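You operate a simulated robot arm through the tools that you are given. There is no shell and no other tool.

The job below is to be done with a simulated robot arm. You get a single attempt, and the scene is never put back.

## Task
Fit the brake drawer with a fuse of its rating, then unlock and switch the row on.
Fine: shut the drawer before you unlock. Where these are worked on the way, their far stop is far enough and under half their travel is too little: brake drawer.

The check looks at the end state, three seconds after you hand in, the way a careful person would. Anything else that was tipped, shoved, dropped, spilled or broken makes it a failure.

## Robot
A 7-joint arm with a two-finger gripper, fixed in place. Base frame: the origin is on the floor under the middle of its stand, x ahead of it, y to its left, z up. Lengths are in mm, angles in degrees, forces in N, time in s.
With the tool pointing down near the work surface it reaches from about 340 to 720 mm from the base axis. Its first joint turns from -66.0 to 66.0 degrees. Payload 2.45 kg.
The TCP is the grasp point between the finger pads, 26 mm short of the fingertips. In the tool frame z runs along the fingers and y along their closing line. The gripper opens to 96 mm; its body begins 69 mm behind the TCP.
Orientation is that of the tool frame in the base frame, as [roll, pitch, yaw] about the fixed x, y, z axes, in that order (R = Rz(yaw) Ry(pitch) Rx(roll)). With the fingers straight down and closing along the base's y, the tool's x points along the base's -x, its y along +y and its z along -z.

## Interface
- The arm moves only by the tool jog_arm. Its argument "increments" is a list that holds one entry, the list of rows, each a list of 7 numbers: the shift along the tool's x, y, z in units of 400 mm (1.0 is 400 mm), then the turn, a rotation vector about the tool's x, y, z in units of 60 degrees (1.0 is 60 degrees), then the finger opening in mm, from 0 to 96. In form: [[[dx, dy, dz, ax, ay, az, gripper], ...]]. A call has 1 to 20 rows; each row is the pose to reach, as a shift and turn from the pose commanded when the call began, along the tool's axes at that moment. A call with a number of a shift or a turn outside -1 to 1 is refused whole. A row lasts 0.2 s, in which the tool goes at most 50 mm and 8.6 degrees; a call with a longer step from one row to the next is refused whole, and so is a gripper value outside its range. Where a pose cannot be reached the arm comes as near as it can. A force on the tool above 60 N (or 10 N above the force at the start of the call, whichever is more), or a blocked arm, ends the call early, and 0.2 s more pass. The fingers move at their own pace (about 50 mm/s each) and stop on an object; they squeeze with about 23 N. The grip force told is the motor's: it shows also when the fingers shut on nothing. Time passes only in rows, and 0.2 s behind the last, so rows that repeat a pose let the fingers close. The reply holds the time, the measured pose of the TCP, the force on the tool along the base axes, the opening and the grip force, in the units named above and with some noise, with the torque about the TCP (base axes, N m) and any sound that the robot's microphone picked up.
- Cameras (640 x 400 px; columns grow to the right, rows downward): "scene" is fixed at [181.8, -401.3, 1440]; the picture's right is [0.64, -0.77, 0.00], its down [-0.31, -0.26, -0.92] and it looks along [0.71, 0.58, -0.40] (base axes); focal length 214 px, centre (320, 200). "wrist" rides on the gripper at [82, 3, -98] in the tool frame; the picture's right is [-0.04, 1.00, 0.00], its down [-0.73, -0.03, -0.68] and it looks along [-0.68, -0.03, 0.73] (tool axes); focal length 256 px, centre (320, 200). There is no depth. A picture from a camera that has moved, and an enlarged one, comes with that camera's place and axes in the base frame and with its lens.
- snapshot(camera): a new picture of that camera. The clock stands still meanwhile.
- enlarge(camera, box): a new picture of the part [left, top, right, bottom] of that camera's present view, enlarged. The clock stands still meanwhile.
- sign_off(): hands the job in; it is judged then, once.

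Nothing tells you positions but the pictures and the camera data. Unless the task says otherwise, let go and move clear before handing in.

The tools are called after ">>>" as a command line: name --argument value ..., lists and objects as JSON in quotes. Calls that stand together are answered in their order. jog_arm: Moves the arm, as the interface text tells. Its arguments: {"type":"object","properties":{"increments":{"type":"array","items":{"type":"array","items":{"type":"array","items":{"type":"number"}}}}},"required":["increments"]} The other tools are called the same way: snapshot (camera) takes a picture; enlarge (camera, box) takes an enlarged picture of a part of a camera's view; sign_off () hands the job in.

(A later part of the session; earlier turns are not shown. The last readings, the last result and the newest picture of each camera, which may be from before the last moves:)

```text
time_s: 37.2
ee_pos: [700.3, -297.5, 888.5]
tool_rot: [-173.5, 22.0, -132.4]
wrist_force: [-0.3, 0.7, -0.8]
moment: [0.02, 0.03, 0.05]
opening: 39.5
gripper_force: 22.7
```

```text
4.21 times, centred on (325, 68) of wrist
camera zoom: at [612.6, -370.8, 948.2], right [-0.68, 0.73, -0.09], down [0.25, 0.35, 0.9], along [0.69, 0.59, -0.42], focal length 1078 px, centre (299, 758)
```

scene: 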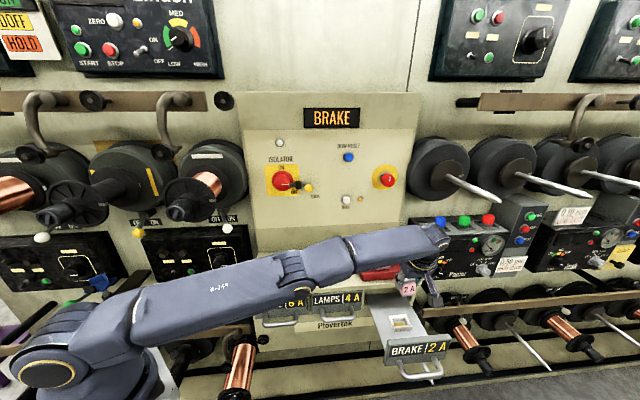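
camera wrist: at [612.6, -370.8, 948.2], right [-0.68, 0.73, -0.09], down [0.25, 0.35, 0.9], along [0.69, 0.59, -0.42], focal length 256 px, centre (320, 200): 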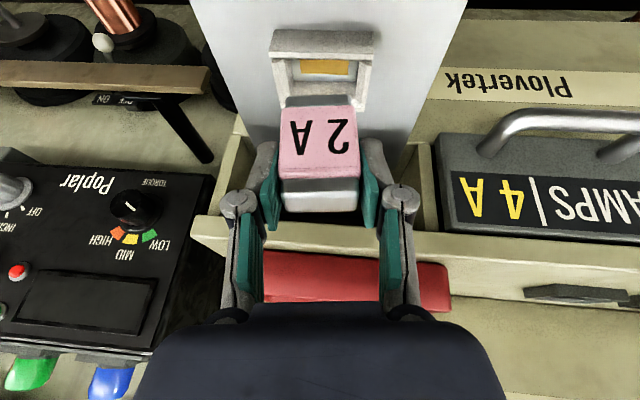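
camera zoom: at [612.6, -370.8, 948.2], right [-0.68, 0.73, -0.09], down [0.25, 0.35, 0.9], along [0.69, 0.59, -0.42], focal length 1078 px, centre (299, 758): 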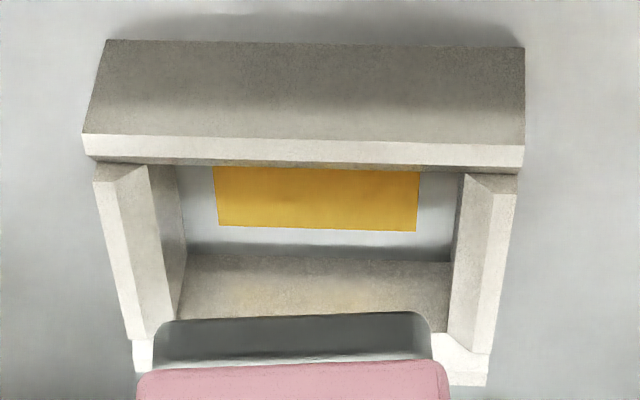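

The alignment is within about 1 mm, but the 6° lean may make seating harder. I'll try reducing the lean to 3° while holding the fuse bottom over the socket, and see if the arm still reaches.

>>> jog_arm --increments '[[[0.0014, -0.0035, -0.0004, -0.0232, 0, 0.0095, 20], [0.0027, -0.007, -0.0008, -0.0463, 0, 0.0189, 20], [0.0027, -0.007, -0.0008, -0.0463, 0, 0.0189, 20]]]'

>>> enlarge --camera "scene" --box '[378, 300, 418, 340]'

>>> enlarge --camera "wrist" --box '[260, 20, 390, 115]'

```text
time_s: 38.0
ee_pos: [690.4, -296.0, 888.6]
tool_rot: [-176.7, 22.1, -133.7]
wrist_force: [0.1, -0.5, -1.7]
moment: [-0.04, -0.02, 0.02]
opening: 39.4
gripper_force: 23.3
out of reach, approached as far as the arm can: row 1, 2, 3
```

```text
10.00 times, centred on (398, 320) of scene
camera zoom: at [181.8, -401.3, 1440.0], right [0.64, -0.77, 0.0], down [-0.31, -0.26, -0.92], along [0.71, 0.58, -0.4], focal length 2145 px, centre (-460, -1000)
```

zoom: 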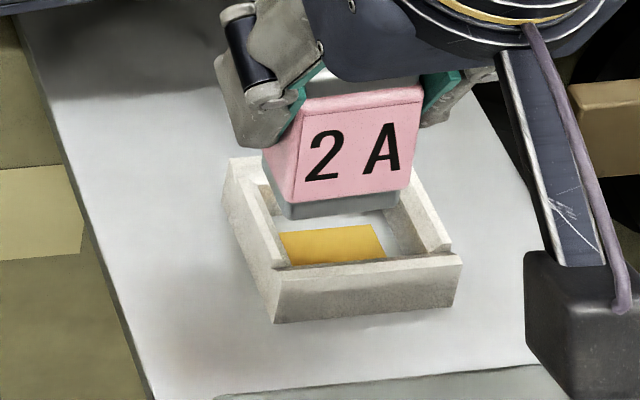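

```text
4.21 times, centred on (325, 68) of wrist
camera zoom: at [606.8, -371.4, 948.3], right [-0.68, 0.73, -0.04], down [0.29, 0.31, 0.91], along [0.67, 0.61, -0.42], focal length 1078 px, centre (299, 758)
```

zoom: 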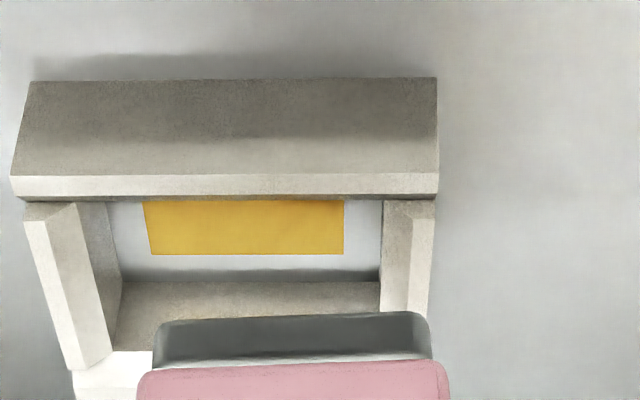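

At 3° it's out of reach, so I'll use 7.5° instead, which has margin; the fuse will right itself in the socket. I re-tilt and then re-measure.

>>> jog_arm --increments '[[[0, 0.005, 0, 0.0347, 0, -0.0142, 20], [0, 0.01, 0, 0.0694, 0, -0.0283, 20], [0, 0.01, 0, 0.0694, 0, -0.0283, 20]]]'

>>> enlarge --camera "scene" --box '[378, 300, 418, 340]'

>>> enlarge --camera "wrist" --box '[260, 20, 390, 115]'

```text
time_s: 38.8
ee_pos: [688.2, -293.1, 887.4]
tool_rot: [-171.9, 22.1, -131.8]
wrist_force: [0.4, -0.3, -1.4]
moment: [0.02, 0.03, 0.0]
opening: 39.4
gripper_force: 22.7
```

```text
10.00 times, centred on (398, 320) of scene
camera zoom: at [181.8, -401.3, 1440.0], right [0.64, -0.77, 0.0], down [-0.31, -0.26, -0.92], along [0.71, 0.58, -0.4], focal length 2145 px, centre (-460, -1000)
```

zoom: 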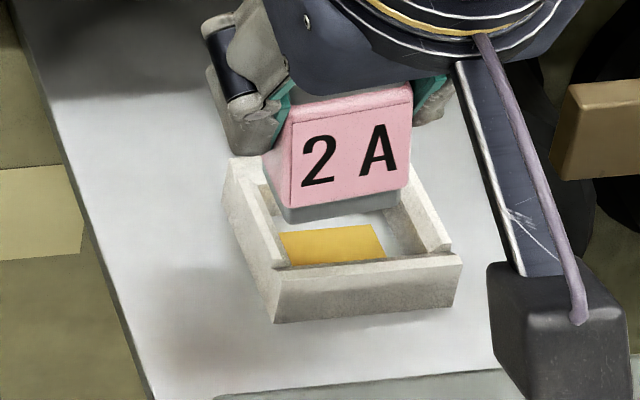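

```text
4.21 times, centred on (325, 68) of wrist
camera zoom: at [600.2, -365.8, 947.3], right [-0.68, 0.73, -0.12], down [0.23, 0.36, 0.9], along [0.7, 0.58, -0.42], focal length 1078 px, centre (299, 758)
```

zoom: 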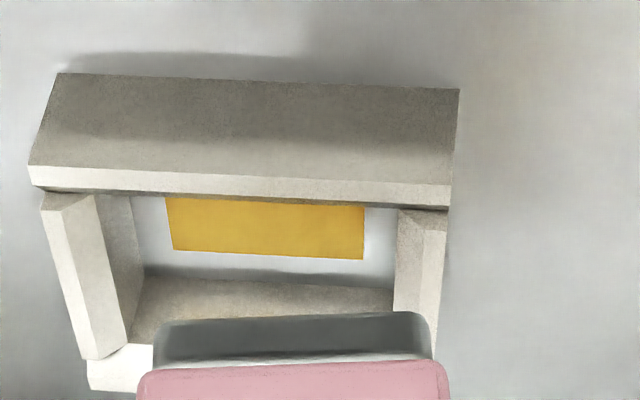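

Now I shift the fuse by about 9 mm sideways and 3 mm inward to sit over the socket centre, then re-check.

>>> jog_arm --increments '[[[-0.0029, -0.0108, 0.0028, 0, 0, 0, 20], [-0.0058, -0.0215, 0.0055, 0, 0, 0, 20], [-0.0058, -0.0215, 0.0055, 0, 0, 0, 20]]]'

>>> enlarge --camera "scene" --box '[378, 300, 418, 340]'

>>> enlarge --camera "wrist" --box '[260, 20, 390, 115]'

```text
time_s: 39.6
ee_pos: [694.3, -298.2, 888.1]
tool_rot: [-171.9, 21.9, -131.8]
wrist_force: [0.6, 0.6, -1.2]
moment: [0.0, -0.02, -0.01]
opening: 39.4
gripper_force: 23.2
```

```text
10.00 times, centred on (398, 320) of scene
camera zoom: at [181.9, -401.3, 1440.0], right [0.64, -0.77, 0.0], down [-0.31, -0.26, -0.92], along [0.71, 0.58, -0.4], focal length 2145 px, centre (-460, -1000)
```

zoom: 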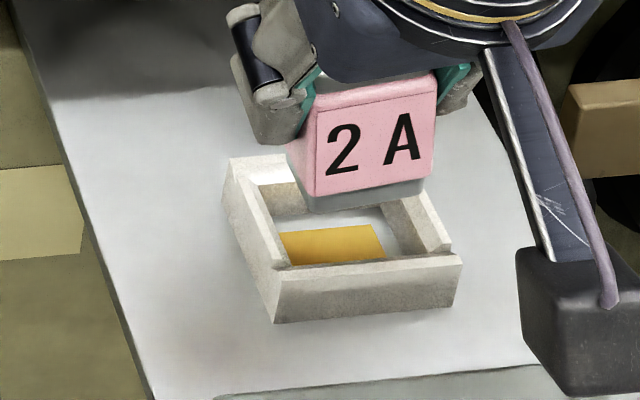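

```text
4.21 times, centred on (325, 68) of wrist
camera zoom: at [608.7, -370.0, 947.2], right [-0.68, 0.73, -0.12], down [0.24, 0.36, 0.9], along [0.7, 0.58, -0.42], focal length 1078 px, centre (299, 758)
```

zoom: 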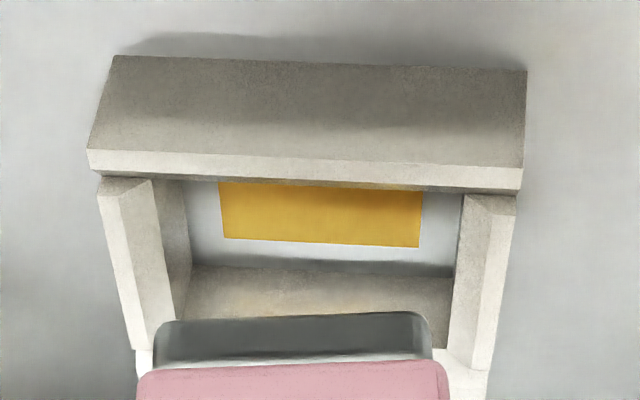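

The fuse is centred over the socket within about 1 mm. I lower it 22 mm into the socket mouth and check the forces.

>>> jog_arm --increments '[[[0.0045, -0.0009, 0.0113, 0, 0, 0, 20], [0.0095, 0.0005, 0.0235, 0, 0, 0, 20], [0.0151, 0.0026, 0.0372, 0, 0, 0, 20], [0.0208, 0.0047, 0.0508, 0, 0, 0, 20]]]'

>>> enlarge --camera "scene" --box '[378, 300, 418, 340]'

>>> enlarge --camera "wrist" --box '[260, 40, 390, 135]'

```text
time_s: 40.6
ee_pos: [695.8, -297.1, 865.7]
tool_rot: [-171.8, 22.0, -131.8]
wrist_force: [1.6, 1.8, 1.5]
moment: [0.11, 0.06, 0.0]
opening: 39.4
gripper_force: 22.8
```

```text
10.00 times, centred on (398, 320) of scene
camera zoom: at [181.8, -401.2, 1440.0], right [0.64, -0.77, 0.0], down [-0.31, -0.26, -0.92], along [0.71, 0.58, -0.4], focal length 2145 px, centre (-460, -1000)
```

zoom: 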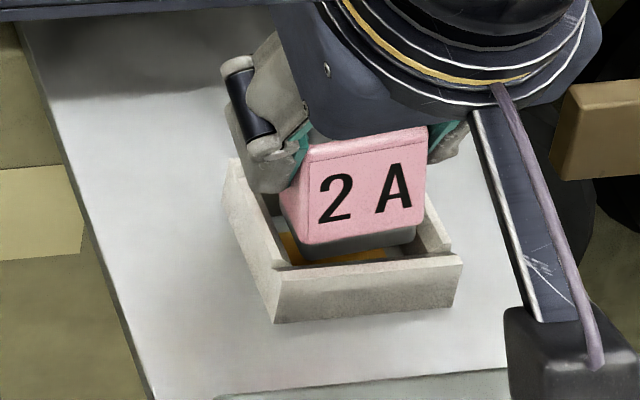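

```text
4.21 times, centred on (325, 88) of wrist
camera zoom: at [609.5, -370.7, 925.4], right [-0.68, 0.73, -0.12], down [0.23, 0.36, 0.9], along [0.7, 0.58, -0.42], focal length 1078 px, centre (299, 674)
```

zoom: 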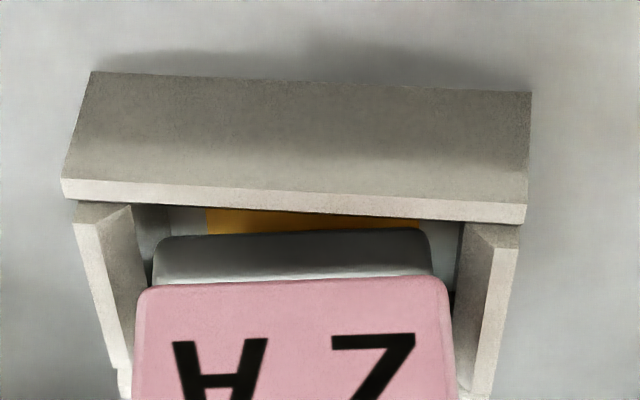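

There's a slight forward contact (about 2 N), so I nudge 1 mm inward while lowering the remaining 9 mm.

>>> jog_arm --increments '[[[-0.0023, 0, 0.001, 0, 0, 0, 20], [0.0007, 0.001, 0.0082, 0, 0, 0, 20], [0.0037, 0.0021, 0.0155, 0, 0, 0, 20], [0.0066, 0.0031, 0.0227, 0, 0, 0, 20]]]'

>>> enlarge --camera "scene" --box '[378, 300, 418, 340]'

>>> enlarge --camera "wrist" --box '[260, 40, 390, 135]'

```text
time_s: 41.6
ee_pos: [698.0, -297.7, 857.8]
tool_rot: [-171.8, 22.0, -131.8]
wrist_force: [-0.1, 0.4, -1.1]
moment: [-0.01, 0.01, -0.01]
opening: 39.4
gripper_force: 23.0
```

```text
10.00 times, centred on (398, 320) of scene
camera zoom: at [181.8, -401.3, 1440.0], right [0.64, -0.77, 0.0], down [-0.31, -0.26, -0.92], along [0.71, 0.58, -0.4], focal length 2145 px, centre (-460, -1000)
```

zoom: 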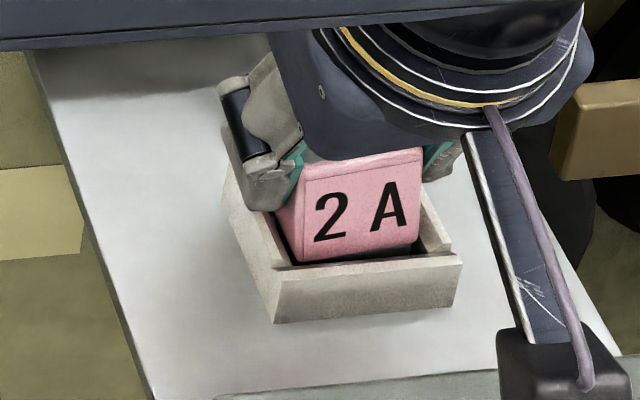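

```text
4.21 times, centred on (325, 88) of wrist
camera zoom: at [610.7, -370.3, 915.8], right [-0.68, 0.73, -0.12], down [0.24, 0.36, 0.9], along [0.7, 0.58, -0.42], focal length 1078 px, centre (299, 674)
```

zoom: 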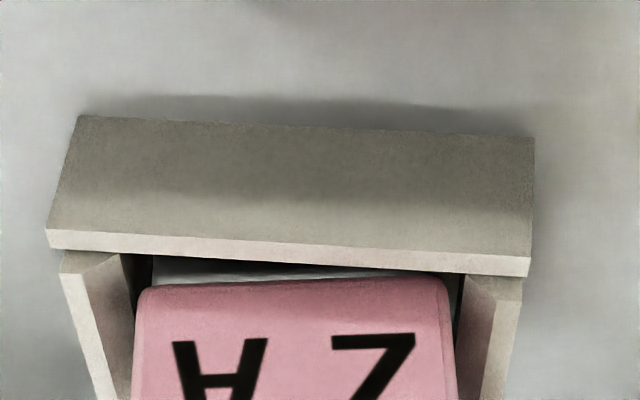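

The fuse is well inside the socket with no contact force. I lower 2 mm more, then open the fingers.

>>> jog_arm --increments '[[[0.0019, 0.0007, 0.0046, 0, 0, 0, 20], [0.0019, 0.0007, 0.0046, 0, 0, 0, 20]]]'

>>> jog_arm --increments '[[[0, 0, 0, 0, 0, 0, 41], [0, 0, 0, 0, 0, 0, 44], [0, 0, 0, 0, 0, 0, 48], [0, 0, 0, 0, 0, 0, 52], [0, 0, 0, 0, 0, 0, 52]]]'

>>> enlarge --camera "scene" --box '[378, 300, 418, 340]'

>>> snapshot --camera "wrist"

```text
time_s: 42.2
ee_pos: [698.3, -296.6, 854.5]
tool_rot: [-171.9, 22.0, -131.8]
wrist_force: [1.0, 1.0, -0.6]
moment: [-0.01, -0.01, -0.01]
opening: 39.4
gripper_force: 22.7
```

```text
time_s: 43.4
ee_pos: [697.3, -297.2, 854.1]
tool_rot: [-172.0, 22.0, -131.8]
wrist_force: [-0.3, -0.3, 0.9]
moment: [0.0, 0.01, 0.02]
opening: 52.5
gripper_force: 0.5
```

```text
10.00 times, centred on (398, 320) of scene
camera zoom: at [181.8, -401.3, 1440.0], right [0.64, -0.77, 0.0], down [-0.31, -0.26, -0.92], along [0.71, 0.58, -0.4], focal length 2145 px, centre (-460, -1000)
```

zoom: 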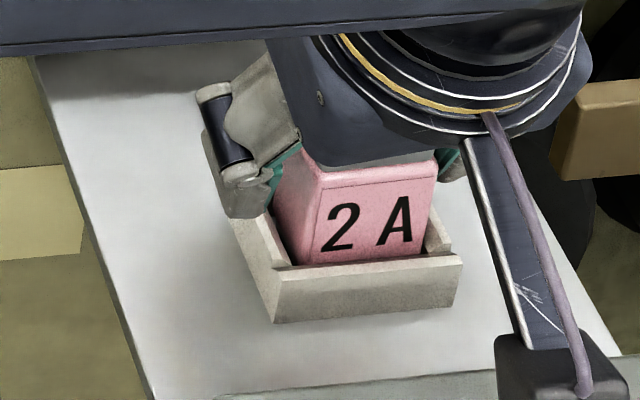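

```text
taken
camera wrist: at [610.3, -370.3, 913.9], right [-0.68, 0.73, -0.12], down [0.24, 0.36, 0.9], along [0.7, 0.58, -0.42], focal length 256 px, centre (320, 200)
```

wrist: 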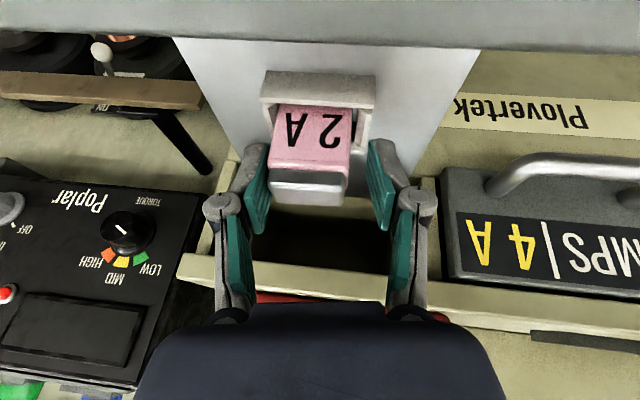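

The fuse stands upright in the socket. I open wider before lifting straight up so as not to drag it.

>>> jog_arm --increments '[[[0, 0, 0, 0, 0, 0, 60], [0, 0, 0, 0, 0, 0, 70], [0, 0, 0, 0, 0, 0, 72]]]'

>>> jog_arm --increments '[[[-0.0094, -0.0033, -0.0229, 0, 0, 0, 72], [-0.0188, -0.0065, -0.0459, 0, 0, 0, 72], [-0.0376, -0.0131, -0.0917, 0, 0, 0, 72], [-0.0658, -0.0228, -0.1605, 0, 0, 0, 72], [-0.094, -0.0326, -0.2293, 0, 0, 0, 72]]]'

>>> enlarge --camera "scene" --box '[373, 290, 423, 340]'

>>> snapshot --camera "wrist"

```text
time_s: 44.2
ee_pos: [696.7, -296.5, 855.4]
tool_rot: [-171.9, 22.0, -131.7]
wrist_force: [0.4, 0.1, -0.4]
moment: [-0.02, -0.04, 0.02]
opening: 72.0
gripper_force: 0.1
```

```text
time_s: 45.4
ee_pos: [695.8, -297.8, 956.1]
tool_rot: [-172.0, 21.9, -131.9]
wrist_force: [-0.1, 0.1, 0.8]
moment: [-0.03, -0.01, 0.03]
opening: 72.2
gripper_force: 0.0
```

```text
8.00 times, centred on (398, 315) of scene
camera zoom: at [181.8, -401.3, 1440.0], right [0.64, -0.77, 0.0], down [-0.31, -0.26, -0.92], along [0.71, 0.58, -0.4], focal length 1716 px, centre (-304, -720)
```

zoom: 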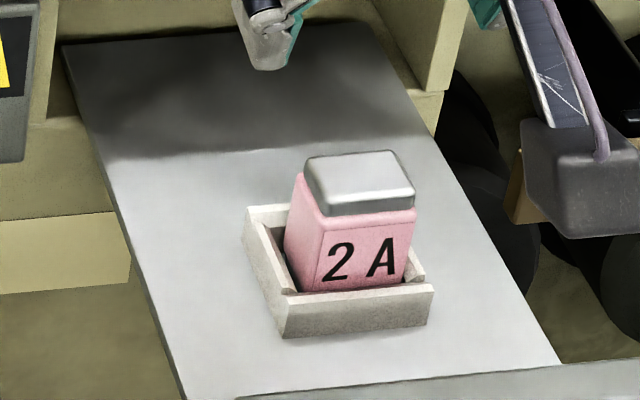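

```text
taken
camera wrist: at [608.0, -370.3, 1014.9], right [-0.68, 0.73, -0.12], down [0.24, 0.36, 0.9], along [0.7, 0.58, -0.42], focal length 256 px, centre (320, 200)
```

wrist: 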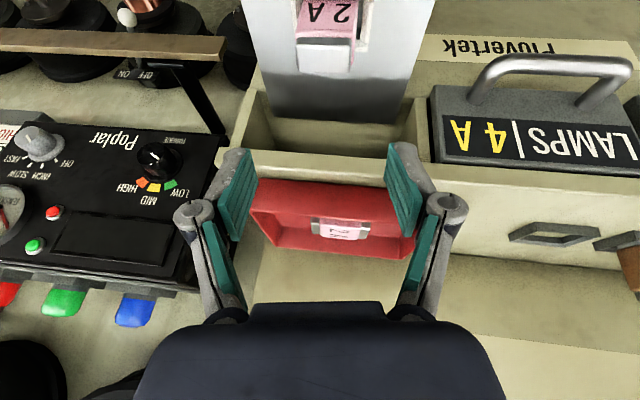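

The 2 A fuse is fully seated (top at about z 861) and upright. Next I'll re-grip the drawer handle with the same pose as before and push it shut; first I reorient in front of the drawer.

>>> jog_arm --increments '[[[0.0739, 0.0229, -0.0343, 0.01, -0.0218, 0.1119, 72], [0.1477, 0.0457, -0.0686, 0.0201, -0.0435, 0.2237, 72], [0.2216, 0.0686, -0.1029, 0.0301, -0.0653, 0.3356, 60], [0.2954, 0.0914, -0.1371, 0.0401, -0.0871, 0.4475, 50], [0.3693, 0.1143, -0.1714, 0.0501, -0.1089, 0.5594, 40], [0.4431, 0.1371, -0.2057, 0.0602, -0.1306, 0.6712, 30], [0.517, 0.16, -0.24, 0.0702, -0.1524, 0.7831, 24]]]'

>>> jog_arm --increments '[[[0, 0, 0, 0.01, -0.0218, 0.1119, 24], [0, 0, 0, 0.0201, -0.0435, 0.2237, 24], [0, 0, 0, 0.0301, -0.0653, 0.3356, 24], [0, 0, 0, 0.0401, -0.0871, 0.4475, 24], [0, 0, 0, 0.0501, -0.1089, 0.5594, 24], [0, 0, 0, 0.0602, -0.1306, 0.6712, 24], [0, 0, 0, 0.0702, -0.1524, 0.7831, 24], [0, 0, 0, 0.0702, -0.1524, 0.7831, 24]]]'

>>> snapshot --camera "wrist"

>>> snapshot --camera "scene"

```text
time_s: 47.0
ee_pos: [489.6, -412.6, 956.3]
tool_rot: [167.9, 30.1, 175.1]
wrist_force: [-0.6, 0.4, 0.2]
moment: [-0.04, 0.0, 0.01]
opening: 23.9
gripper_force: 0.1
```

```text
time_s: 48.8
ee_pos: [491.4, -414.8, 957.7]
tool_rot: [148.6, 20.4, 122.7]
wrist_force: [0.6, -0.1, 1.1]
moment: [-0.03, -0.01, 0.0]
opening: 23.9
gripper_force: 0.1
```

```text
taken
camera wrist: at [393.0, -350.6, 1008.4], right [0.64, 0.58, 0.5], down [-0.05, -0.62, 0.78], along [0.77, -0.53, -0.36], focal length 256 px, centre (320, 200)
```

wrist: 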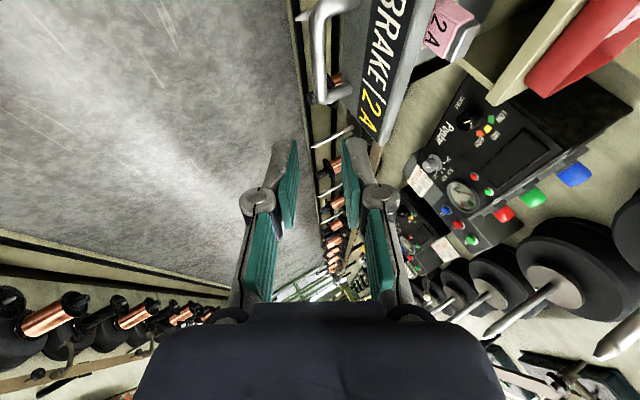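

```text
taken
```

scene: 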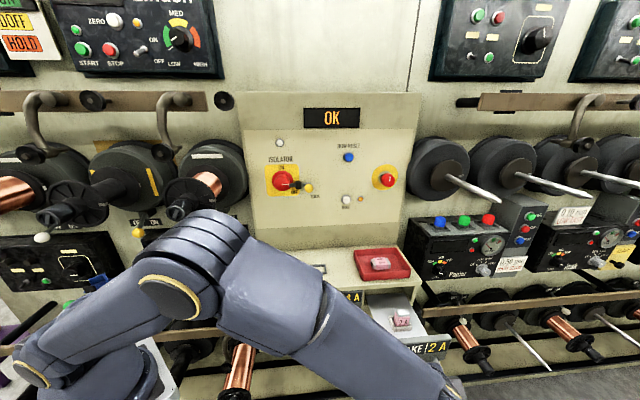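

The panel's display now reads "OK", so the right fuse is accepted. I approach the handle along the same line as before and check alignment part way.

>>> jog_arm --increments '[[[0.002, -0.001, 0.1, 0, 0, 0, 24], [0.004, -0.0022, 0.2, 0, 0, 0, 24], [0.006, -0.0033, 0.28, 0, 0, 0, 24], [0.006, -0.0033, 0.28, 0, 0, 0, 24]]]'

>>> enlarge --camera "wrist" --box '[230, 0, 430, 220]'

```text
time_s: 49.8
ee_pos: [557.8, -408.7, 864.5]
tool_rot: [148.6, 20.4, 122.8]
wrist_force: [0.6, 0.0, 0.3]
moment: [-0.01, -0.01, 0.04]
opening: 23.9
gripper_force: 0.0
```

```text
1.82 times, centred on (330, 110) of wrist
camera zoom: at [458.6, -346.7, 916.7], right [0.64, 0.58, 0.5], down [-0.05, -0.62, 0.78], along [0.77, -0.53, -0.36], focal length 465 px, centre (302, 364)
```

zoom: 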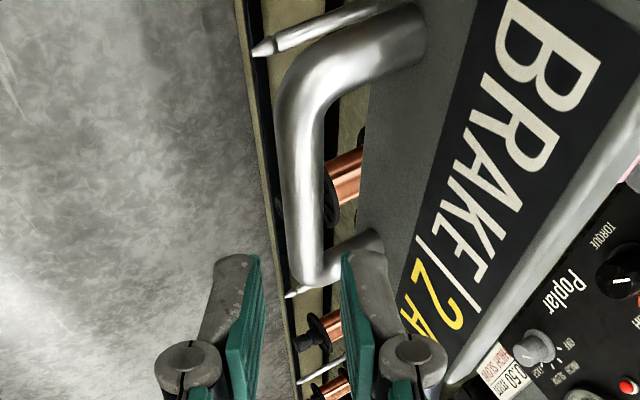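

The bar lies midway between the fingers. I slide in the remaining 77 mm and grip.

>>> jog_arm --increments '[[[0.001, 0, 0.07, 0, 0, 0, 24], [0.002, 0, 0.13, 0, 0, 0, 24], [0.002, 0, 0.165, 0, 0, 0, 24], [0.002, 0, 0.193, 0, 0, 0, 24], [0.002, 0, 0.193, 0, 0, 0, 24]]]'

>>> snapshot --camera "wrist"

```text
time_s: 51.0
ee_pos: [602.8, -406.4, 801.5]
tool_rot: [148.6, 20.4, 122.9]
wrist_force: [-0.4, 0.3, 0.2]
moment: [-0.02, 0.0, 0.02]
opening: 24.0
gripper_force: 0.0
```

```text
taken
camera wrist: at [504.0, -343.5, 854.7], right [0.64, 0.58, 0.5], down [-0.05, -0.62, 0.78], along [0.77, -0.53, -0.36], focal length 256 px, centre (320, 200)
```

wrist: 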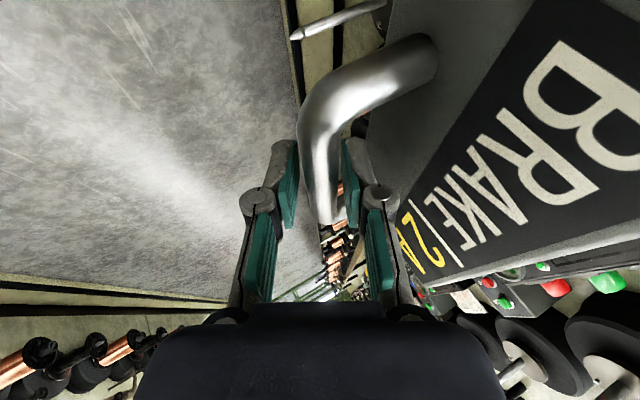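

>>> jog_arm --increments '[[[0, 0, 0, 0, 0, 0, 14], [0, 0, 0, 0, 0, 0, 8], [0, 0, 0, 0, 0, 0, 8], [0, 0, 0, 0, 0, 0, 8]]]'

```text
time_s: 52.0
ee_pos: [602.9, -405.3, 804.3]
tool_rot: [148.5, 20.3, 123.1]
wrist_force: [10.1, 6.6, 3.8]
moment: [-0.16, -0.13, 0.64]
opening: 14.5
gripper_force: 41.0
```

The handle is gripped. I push the drawer inward smoothly, 60 mm first.

>>> jog_arm --increments '[[[0.0025, 0.0109, 0.0056, 0, 0, 0, 8], [0.0069, 0.0305, 0.0158, 0, 0, 0, 8], [0.0118, 0.0523, 0.027, 0, 0, 0, 8], [0.0167, 0.0741, 0.0383, 0, 0, 0, 8], [0.0216, 0.0958, 0.0496, 0, 0, 0, 8], [0.0255, 0.1133, 0.0586, 0, 0, 0, 8], [0.0294, 0.1307, 0.0676, 0, 0, 0, 8]]]'

>>> enlarge --camera "scene" --box '[350, 250, 460, 350]'

```text
time_s: 53.6
ee_pos: [645.3, -364.4, 802.6]
tool_rot: [148.5, 20.5, 122.9]
wrist_force: [1.2, -3.9, 12.7]
moment: [0.15, 0.15, 0.94]
opening: 14.7
gripper_force: 40.9
```

```text
4.00 times, centred on (405, 300) of scene
camera zoom: at [181.6, -401.2, 1440.0], right [0.64, -0.77, 0.0], down [-0.31, -0.26, -0.92], along [0.71, 0.58, -0.4], focal length 858 px, centre (-20, -200)
```

zoom: 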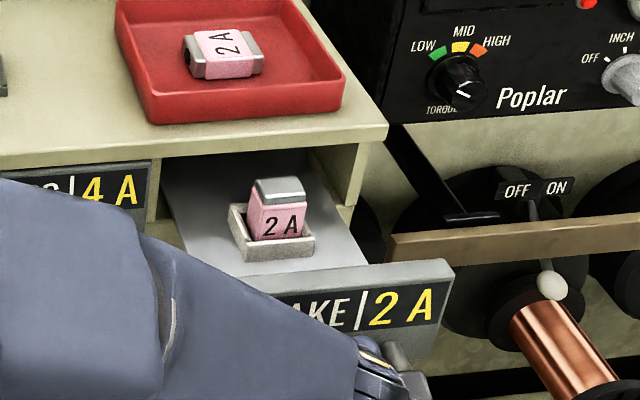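

The fuse rides along steadily. I push another 60 mm.

>>> jog_arm --increments '[[[0.0035, 0.019, 0.0065, 0, 0, 0, 8], [0.0084, 0.0408, 0.0178, 0, 0, 0, 8], [0.0133, 0.0625, 0.029, 0, 0, 0, 8], [0.0182, 0.0843, 0.0403, 0, 0, 0, 8], [0.0231, 0.1061, 0.0516, 0, 0, 0, 8], [0.0285, 0.1319, 0.0656, 0, 0, 0, 8]]]'

>>> enlarge --camera "scene" --box '[350, 250, 460, 350]'

```text
time_s: 55.0
ee_pos: [686.5, -321.8, 803.7]
tool_rot: [148.6, 20.6, 122.9]
wrist_force: [15.5, -17.5, -8.0]
moment: [0.08, 0.1, 0.77]
opening: 14.6
gripper_force: 40.7
```

```text
4.00 times, centred on (405, 300) of scene
camera zoom: at [182.4, -401.8, 1439.8], right [0.64, -0.77, 0.0], down [-0.31, -0.26, -0.92], along [0.71, 0.58, -0.4], focal length 858 px, centre (-20, -200)
```

zoom: 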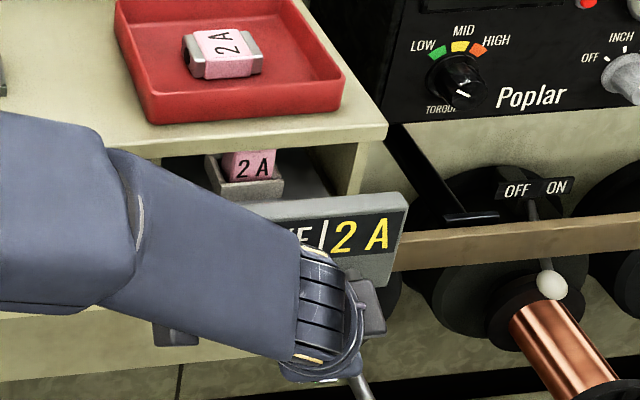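

The fuse passes under the box top freely. I correct the small side load and push 40 mm more.

>>> jog_arm --increments '[[[0.0011, 0.0174, 0.0102, 0, 0, 0, 8], [0.005, 0.0349, 0.0192, 0, 0, 0, 8], [0.0089, 0.0523, 0.0282, 0, 0, 0, 8], [0.0129, 0.0697, 0.0372, 0, 0, 0, 8], [0.0168, 0.0871, 0.0463, 0, 0, 0, 8]]]'

>>> enlarge --camera "scene" --box '[350, 250, 460, 350]'

```text
time_s: 56.2
ee_pos: [716.3, -291.7, 804.1]
tool_rot: [148.6, 20.2, 123.0]
wrist_force: [-1.7, 0.9, 6.0]
moment: [-0.11, -0.13, 0.6]
opening: 14.5
gripper_force: 40.9
```

```text
4.00 times, centred on (405, 300) of scene
camera zoom: at [181.7, -401.2, 1440.0], right [0.64, -0.77, 0.0], down [-0.31, -0.26, -0.92], along [0.71, 0.58, -0.4], focal length 858 px, centre (-20, -200)
```

zoom: 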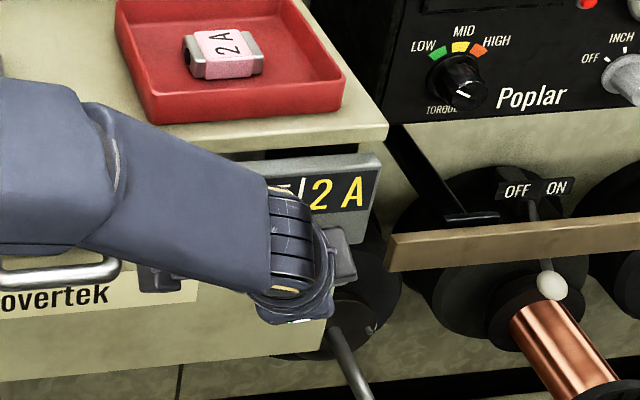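

About 19 mm to go. I push slowly to the stop.

>>> jog_arm --increments '[[[0.0029, 0.0131, 0.0068, 0, 0, 0, 8], [0.0059, 0.0261, 0.0135, 0, 0, 0, 8], [0.0088, 0.0392, 0.0203, 0, 0, 0, 8], [0.0108, 0.0479, 0.0248, 0, 0, 0, 8], [0.0123, 0.0545, 0.0282, 0, 0, 0, 8]]]'

>>> enlarge --camera "scene" --box '[340, 240, 450, 340]'

```text
time_s: 57.4
ee_pos: [730.3, -276.9, 804.7]
tool_rot: [148.9, 20.5, 123.0]
wrist_force: [-28.1, -1.8, 8.5]
moment: [-0.18, -0.07, 0.64]
opening: 14.9
gripper_force: 40.8
```

```text
4.00 times, centred on (395, 290) of scene
camera zoom: at [180.9, -401.3, 1440.1], right [0.64, -0.77, 0.0], down [-0.31, -0.26, -0.92], along [0.71, 0.58, -0.4], focal length 858 px, centre (20, -160)
```

zoom: 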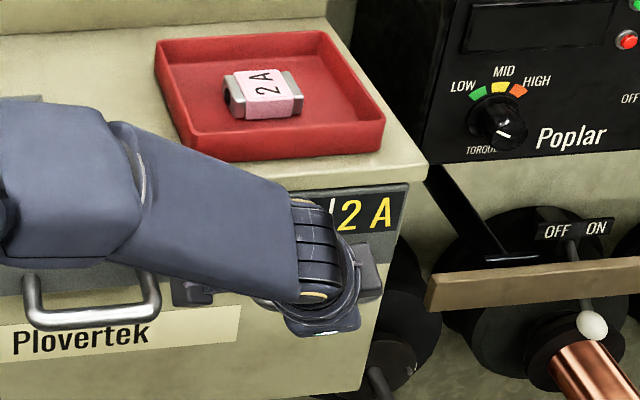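

The drawer is at its closed stop (same position as at the start). I relax slightly, release, and back out.

>>> jog_arm --increments '[[[-0.0012, -0.0054, -0.0028, 0, 0, 0, 8], [-0.0012, -0.0054, -0.0028, 0, 0, 0, 16], [-0.0012, -0.0054, -0.0028, 0, 0, 0, 24], [-0.0012, -0.0054, -0.0028, 0, 0, 0, 24]]]'

>>> snapshot --camera "wrist"

```text
time_s: 58.4
ee_pos: [732.3, -275.6, 804.2]
tool_rot: [148.5, 20.4, 122.9]
wrist_force: [-0.4, -0.4, -0.8]
moment: [0.02, 0.0, -0.02]
opening: 23.6
gripper_force: 0.0
```

```text
taken
camera wrist: at [633.7, -214.2, 856.0], right [0.64, 0.58, 0.5], down [-0.05, -0.62, 0.78], along [0.77, -0.53, -0.36], focal length 256 px, centre (320, 200)
```

wrist: 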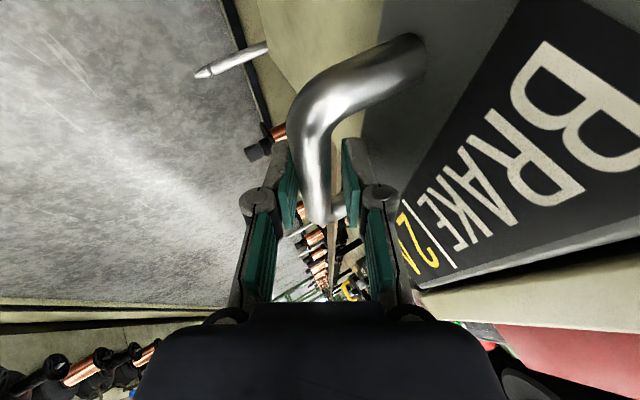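

>>> jog_arm --increments '[[[0, -0.002, -0.05, 0, 0, 0, 24], [0, -0.002, -0.13, 0, 0, 0, 24], [0, -0.002, -0.22, 0, 0, 0, 24], [0, -0.002, -0.32, 0, 0, 0, 24], [0, -0.002, -0.42, 0, 0, 0, 24], [0, -0.002, -0.5, 0, 0, 0, 24]]]'

>>> snapshot --camera "scene"

>>> enlarge --camera "scene" --box '[320, 230, 440, 340]'

```text
time_s: 59.8
ee_pos: [610.8, -283.7, 965.4]
tool_rot: [148.6, 20.4, 122.9]
wrist_force: [-0.3, -0.3, -0.7]
moment: [0.0, -0.02, -0.02]
opening: 23.8
gripper_force: 0.1
```

```text
taken
```

scene: 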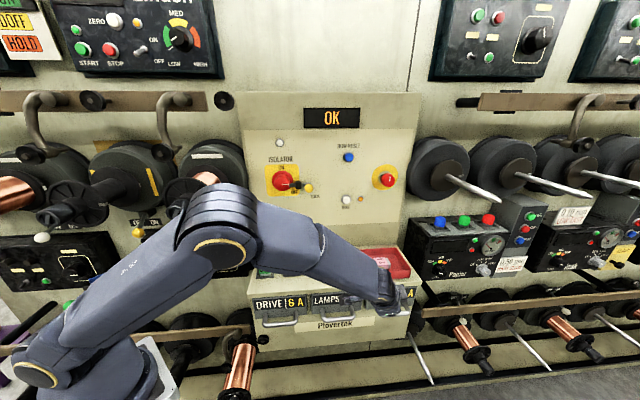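

```text
3.64 times, centred on (380, 285) of scene
camera zoom: at [181.8, -401.3, 1440.0], right [0.64, -0.77, 0.0], down [-0.31, -0.26, -0.92], along [0.71, 0.58, -0.4], focal length 780 px, centre (102, -109)
```

zoom: 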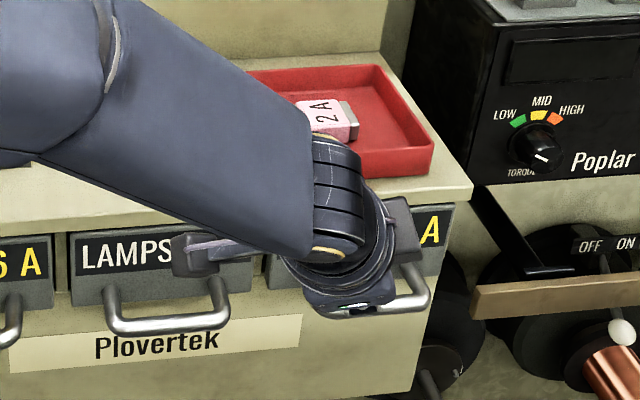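

The drawer is shut flush and the display says "OK". Next I move up to look at the lock and isolator with the tool tilted to face the panel.

>>> jog_arm --increments '[[[0.0436, 0.0598, -0.0664, -0.0427, -0.0058, -0.0836, 24], [0.0873, 0.1195, -0.1328, -0.0855, -0.0116, -0.1671, 24], [0.1309, 0.1793, -0.1991, -0.1282, -0.0174, -0.2507, 24], [0.1745, 0.239, -0.2655, -0.171, -0.0233, -0.3342, 24], [0.2181, 0.2988, -0.3319, -0.2137, -0.0291, -0.4178, 24], [0.2618, 0.3585, -0.3983, -0.2564, -0.0349, -0.5013, 24], [0.3054, 0.4183, -0.4646, -0.2992, -0.0407, -0.5849, 24], [0.349, 0.478, -0.531, -0.3419, -0.0465, -0.6684, 24]]]'

>>> jog_arm --increments '[[[0, 0, 0, -0.0488, -0.0066, -0.0955, 24], [0, 0, 0, -0.0977, -0.0133, -0.191, 24], [0, 0, 0, -0.1465, -0.0199, -0.2865, 24], [0, 0, 0, -0.1954, -0.0266, -0.3819, 24], [0, 0, 0, -0.2442, -0.0332, -0.4774, 24], [0, 0, 0, -0.2931, -0.0399, -0.5729, 24], [0, 0, 0, -0.3419, -0.0465, -0.6684, 24], [0, 0, 0, -0.3419, -0.0465, -0.6684, 24]]]'

>>> snapshot --camera "wrist"

>>> snapshot --camera "scene"

```text
time_s: 61.6
ee_pos: [530.9, -63.9, 1176.5]
tool_rot: [149.0, 44.4, 161.7]
wrist_force: [0.7, -0.1, 0.0]
moment: [-0.03, -0.02, -0.04]
opening: 24.1
gripper_force: 0.0
```

```text
time_s: 63.4
ee_pos: [532.3, -64.1, 1177.1]
tool_rot: [-179.8, 59.9, -134.9]
wrist_force: [-0.4, -0.5, -0.2]
moment: [-0.01, -0.02, 0.0]
opening: 23.9
gripper_force: 0.0
```

```text
taken
camera wrist: at [439.4, -151.4, 1156.8], right [-0.69, 0.72, 0.03], down [-0.14, -0.17, 0.98], along [0.71, 0.67, 0.22], focal length 256 px, centre (320, 200)
```

wrist: 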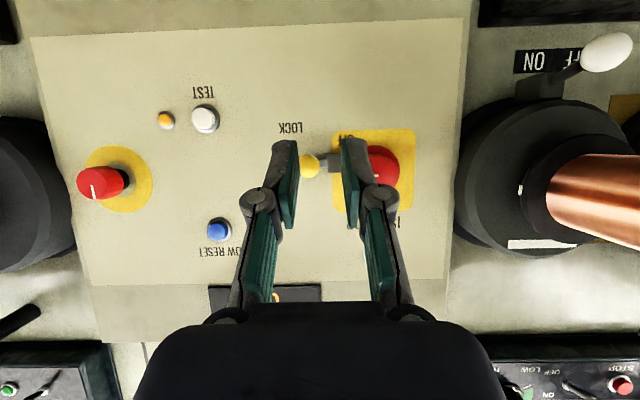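

```text
taken
```

scene: 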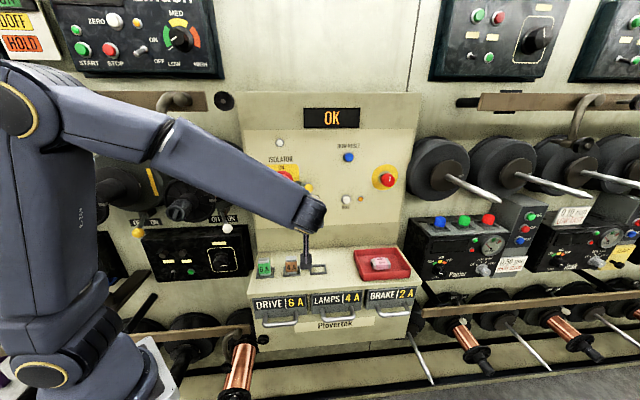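

I can see the lock ball between the fingers and the isolator behind the right finger (view is upside down). I'll zoom in, then shift for an unobstructed look.

>>> enlarge --camera "wrist" --box '[270, 110, 430, 240]'

>>> jog_arm --increments '[[[0, -0.1, 0, 0, 0, 0, 24], [0, -0.2, 0, 0, 0, 0, 24], [0, -0.25, 0, 0, 0, 0, 24]]]'

>>> snapshot --camera "wrist"

>>> enlarge --camera "wrist" --box '[380, 90, 540, 220]'

```text
3.08 times, centred on (350, 175) of wrist
camera zoom: at [439.4, -151.4, 1156.8], right [-0.69, 0.72, 0.03], down [-0.14, -0.17, 0.98], along [0.71, 0.67, 0.22], focal length 788 px, centre (228, 277)
```

zoom: 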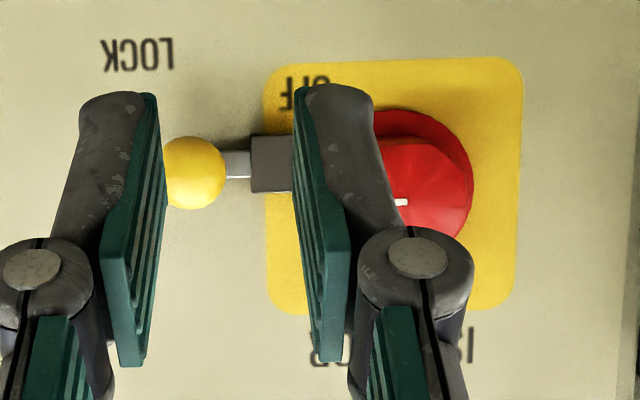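

```text
time_s: 64.2
ee_pos: [600.4, -134.1, 1178.7]
tool_rot: [-179.9, 59.9, -134.8]
wrist_force: [-1.4, -0.5, -0.5]
moment: [0.03, 0.02, -0.02]
opening: 24.3
gripper_force: 0.1
```

```text
taken
camera wrist: at [510.3, -220.9, 1157.4], right [-0.69, 0.72, 0.03], down [-0.13, -0.18, 0.98], along [0.71, 0.67, 0.22], focal length 256 px, centre (320, 200)
```

wrist: 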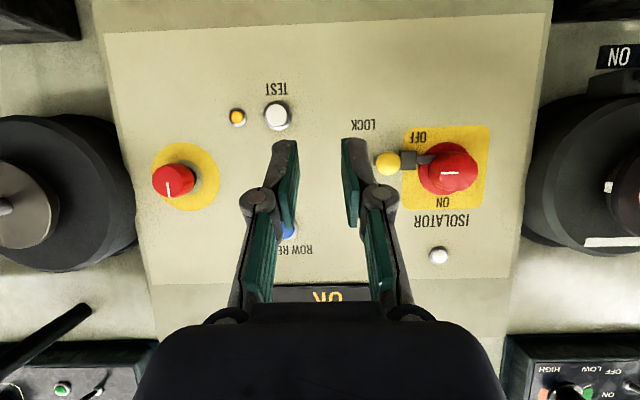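

```text
3.08 times, centred on (460, 155) of wrist
camera zoom: at [510.3, -220.9, 1157.4], right [-0.69, 0.72, 0.03], down [-0.13, -0.18, 0.98], along [0.71, 0.67, 0.22], focal length 788 px, centre (-111, 338)
```

zoom: 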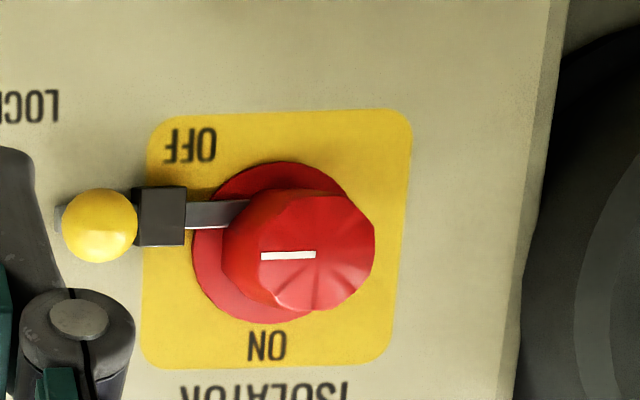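

Clear view: the pointer is at OFF (pointing right), the bolt with the yellow ball slides through a guide from the right. The ball's centre is at t≈440, n≈524, z≈1185; the knob centre at t≈352, z≈1200 with its front at n≈527. I'll orient the tool horizontally with fingers closing vertically, in front of the ball.

>>> jog_arm --increments '[[[-0.0144, 0.0284, 0.0206, -0.0281, -0.0281, 0.1044, 40], [-0.0288, 0.0567, 0.0411, -0.0562, -0.0562, 0.2089, 48], [-0.0432, 0.0851, 0.0617, -0.0843, -0.0843, 0.3133, 54], [-0.0576, 0.1134, 0.0823, -0.1123, -0.1123, 0.4178, 54], [-0.072, 0.1418, 0.1029, -0.1404, -0.1404, 0.5222, 54], [-0.0864, 0.1701, 0.1234, -0.1685, -0.1685, 0.6267, 54], [-0.1008, 0.1985, 0.144, -0.1966, -0.1966, 0.7311, 54]]]'

>>> jog_arm --increments '[[[0, 0, 0, -0.0281, -0.0281, 0.1044, 54], [0, 0, 0, -0.0562, -0.0562, 0.2089, 54], [0, 0, 0, -0.0843, -0.0843, 0.3133, 54], [0, 0, 0, -0.1123, -0.1123, 0.4178, 54], [0, 0, 0, -0.1404, -0.1404, 0.5222, 54], [0, 0, 0, -0.1685, -0.1685, 0.6267, 54], [0, 0, 0, -0.1966, -0.1966, 0.7311, 54], [0, 0, 0, -0.1966, -0.1966, 0.7311, 54]]]'

>>> snapshot --camera "wrist"

>>> snapshot --camera "scene"

```text
time_s: 65.8
ee_pos: [596.0, -27.8, 1185.7]
tool_rot: [110.0, 41.5, 155.1]
wrist_force: [0.7, -0.5, -0.2]
moment: [-0.01, 0.02, -0.02]
opening: 54.0
gripper_force: 0.1
```

```text
time_s: 67.6
ee_pos: [595.8, -28.7, 1183.5]
tool_rot: [90.0, 0.0, 134.9]
wrist_force: [0.6, 0.0, 0.3]
moment: [0.02, -0.02, 0.0]
opening: 53.8
gripper_force: 0.1
```

```text
taken
camera wrist: at [468.2, -40.8, 1187.6], right [0.03, -0.03, 1.0], down [0.04, -1.0, -0.03], along [1.0, 0.04, -0.03], focal length 256 px, centre (320, 200)
```

wrist: 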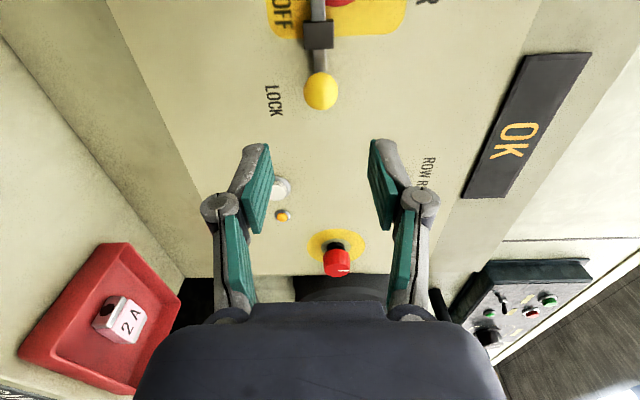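

```text
taken
```

scene: 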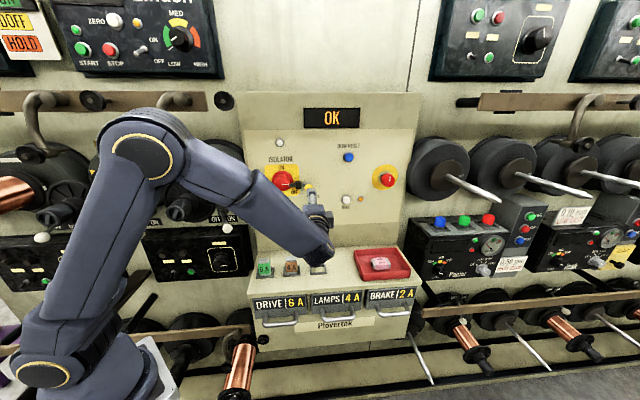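

Orientation reached exactly; the ball is centred between the fingers. I advance to straddle the ball.

>>> jog_arm --increments '[[[0.002, 0.001, 0.08, 0, 0, 0, 54], [0.004, 0.0025, 0.16, 0, 0, 0, 54], [0.004, 0.0025, 0.23, 0, 0, 0, 54], [0.004, 0.0025, 0.27, 0, 0, 0, 54], [0.004, 0.0025, 0.295, 0, 0, 0, 54], [0.004, 0.0025, 0.295, 0, 0, 0, 54]]]'

>>> snapshot --camera "wrist"

>>> enlarge --camera "scene" --box '[250, 140, 350, 240]'

```text
time_s: 69.0
ee_pos: [678.8, 56.5, 1186.5]
tool_rot: [89.9, 0.0, 135.1]
wrist_force: [0.0, 0.5, 0.5]
moment: [0.0, -0.01, -0.01]
opening: 53.7
gripper_force: 0.0
```

```text
taken
camera wrist: at [551.5, 44.5, 1188.5], right [0.03, -0.03, 1.0], down [0.04, -1.0, -0.03], along [1.0, 0.04, -0.03], focal length 256 px, centre (320, 200)
```

wrist: 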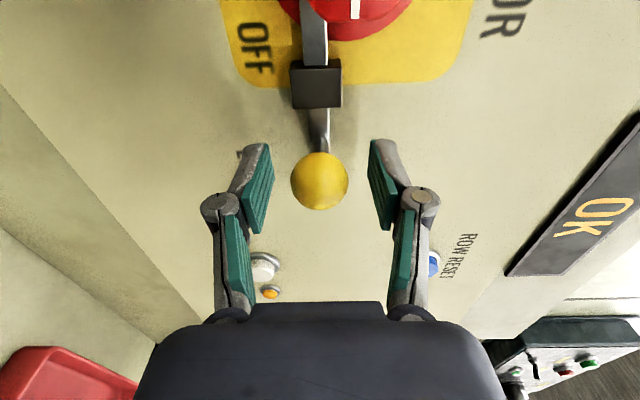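

```text
4.00 times, centred on (300, 190) of scene
camera zoom: at [181.8, -401.3, 1440.0], right [0.64, -0.77, 0.0], down [-0.31, -0.26, -0.92], along [0.71, 0.58, -0.4], focal length 858 px, centre (400, 240)
```

zoom: 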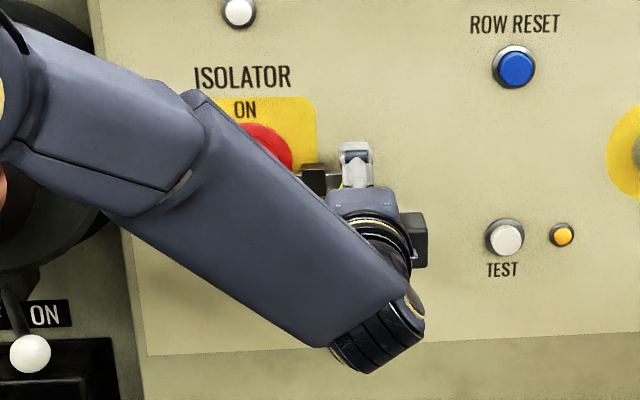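

The ball is exactly at the grasp point. I close on it.

>>> jog_arm --increments '[[[0, 0, 0, 0, 0, 0, 40], [0, 0, 0, 0, 0, 0, 26], [0, 0, 0, 0, 0, 0, 14], [0, 0, 0, 0, 0, 0, 14]]]'

>>> snapshot --camera "wrist"

```text
time_s: 70.0
ee_pos: [678.8, 56.9, 1184.9]
tool_rot: [90.1, 0.0, 134.9]
wrist_force: [-0.6, 0.2, -2.4]
moment: [-0.01, 0.02, -0.07]
opening: 28.6
gripper_force: 44.8
```

```text
taken
camera wrist: at [551.4, 44.3, 1188.2], right [0.03, -0.03, 1.0], down [0.04, -1.0, -0.03], along [1.0, 0.04, -0.03], focal length 256 px, centre (320, 200)
```

wrist: 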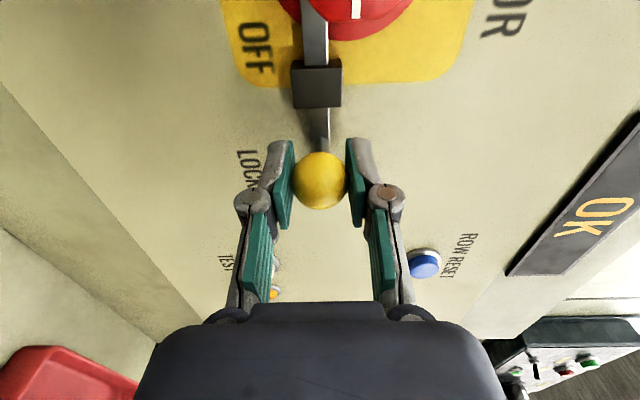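

The ball is held. I pull it to the right (away from the isolator) in small steps.

>>> jog_arm --increments '[[[-0.0125, 0, 0, 0, 0, 0, 14], [-0.025, 0, 0, 0, 0, 0, 14], [-0.0375, 0, 0, 0, 0, 0, 14]]]'

>>> snapshot --camera "wrist"

```text
time_s: 70.8
ee_pos: [690.7, 46.9, 1184.1]
tool_rot: [90.0, 0.0, 135.0]
wrist_force: [5.5, 8.9, -3.2]
moment: [0.08, 0.02, -1.14]
opening: 28.1
gripper_force: 44.7
```

```text
taken
camera wrist: at [561.9, 33.7, 1188.3], right [0.03, -0.03, 1.0], down [0.04, -1.0, -0.03], along [1.0, 0.04, -0.03], focal length 256 px, centre (320, 200)
```

wrist: 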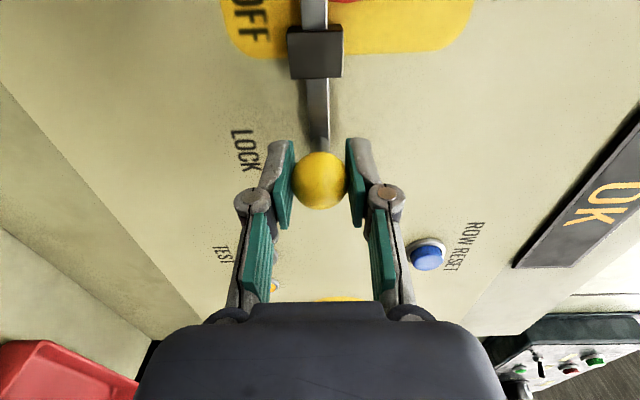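

The bolt slides with the ball (15 mm so far). I continue until it stops.

>>> jog_arm --increments '[[[-0.0125, 0, 0, 0, 0, 0, 14], [-0.025, 0, 0, 0, 0, 0, 14], [-0.0375, 0, 0, 0, 0, 0, 14]]]'

>>> snapshot --camera "wrist"

```text
time_s: 71.6
ee_pos: [698.4, 35.7, 1186.2]
tool_rot: [90.0, 0.0, 135.1]
wrist_force: [9.2, 11.7, -4.5]
moment: [-0.02, 0.03, -0.48]
opening: 28.2
gripper_force: 45.1
```

```text
taken
camera wrist: at [572.0, 23.4, 1188.2], right [0.03, -0.03, 1.0], down [0.04, -1.0, -0.03], along [1.0, 0.04, -0.03], focal length 256 px, centre (320, 200)
```

wrist: 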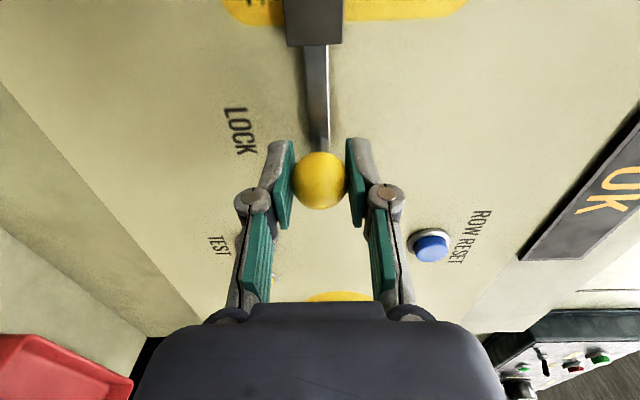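

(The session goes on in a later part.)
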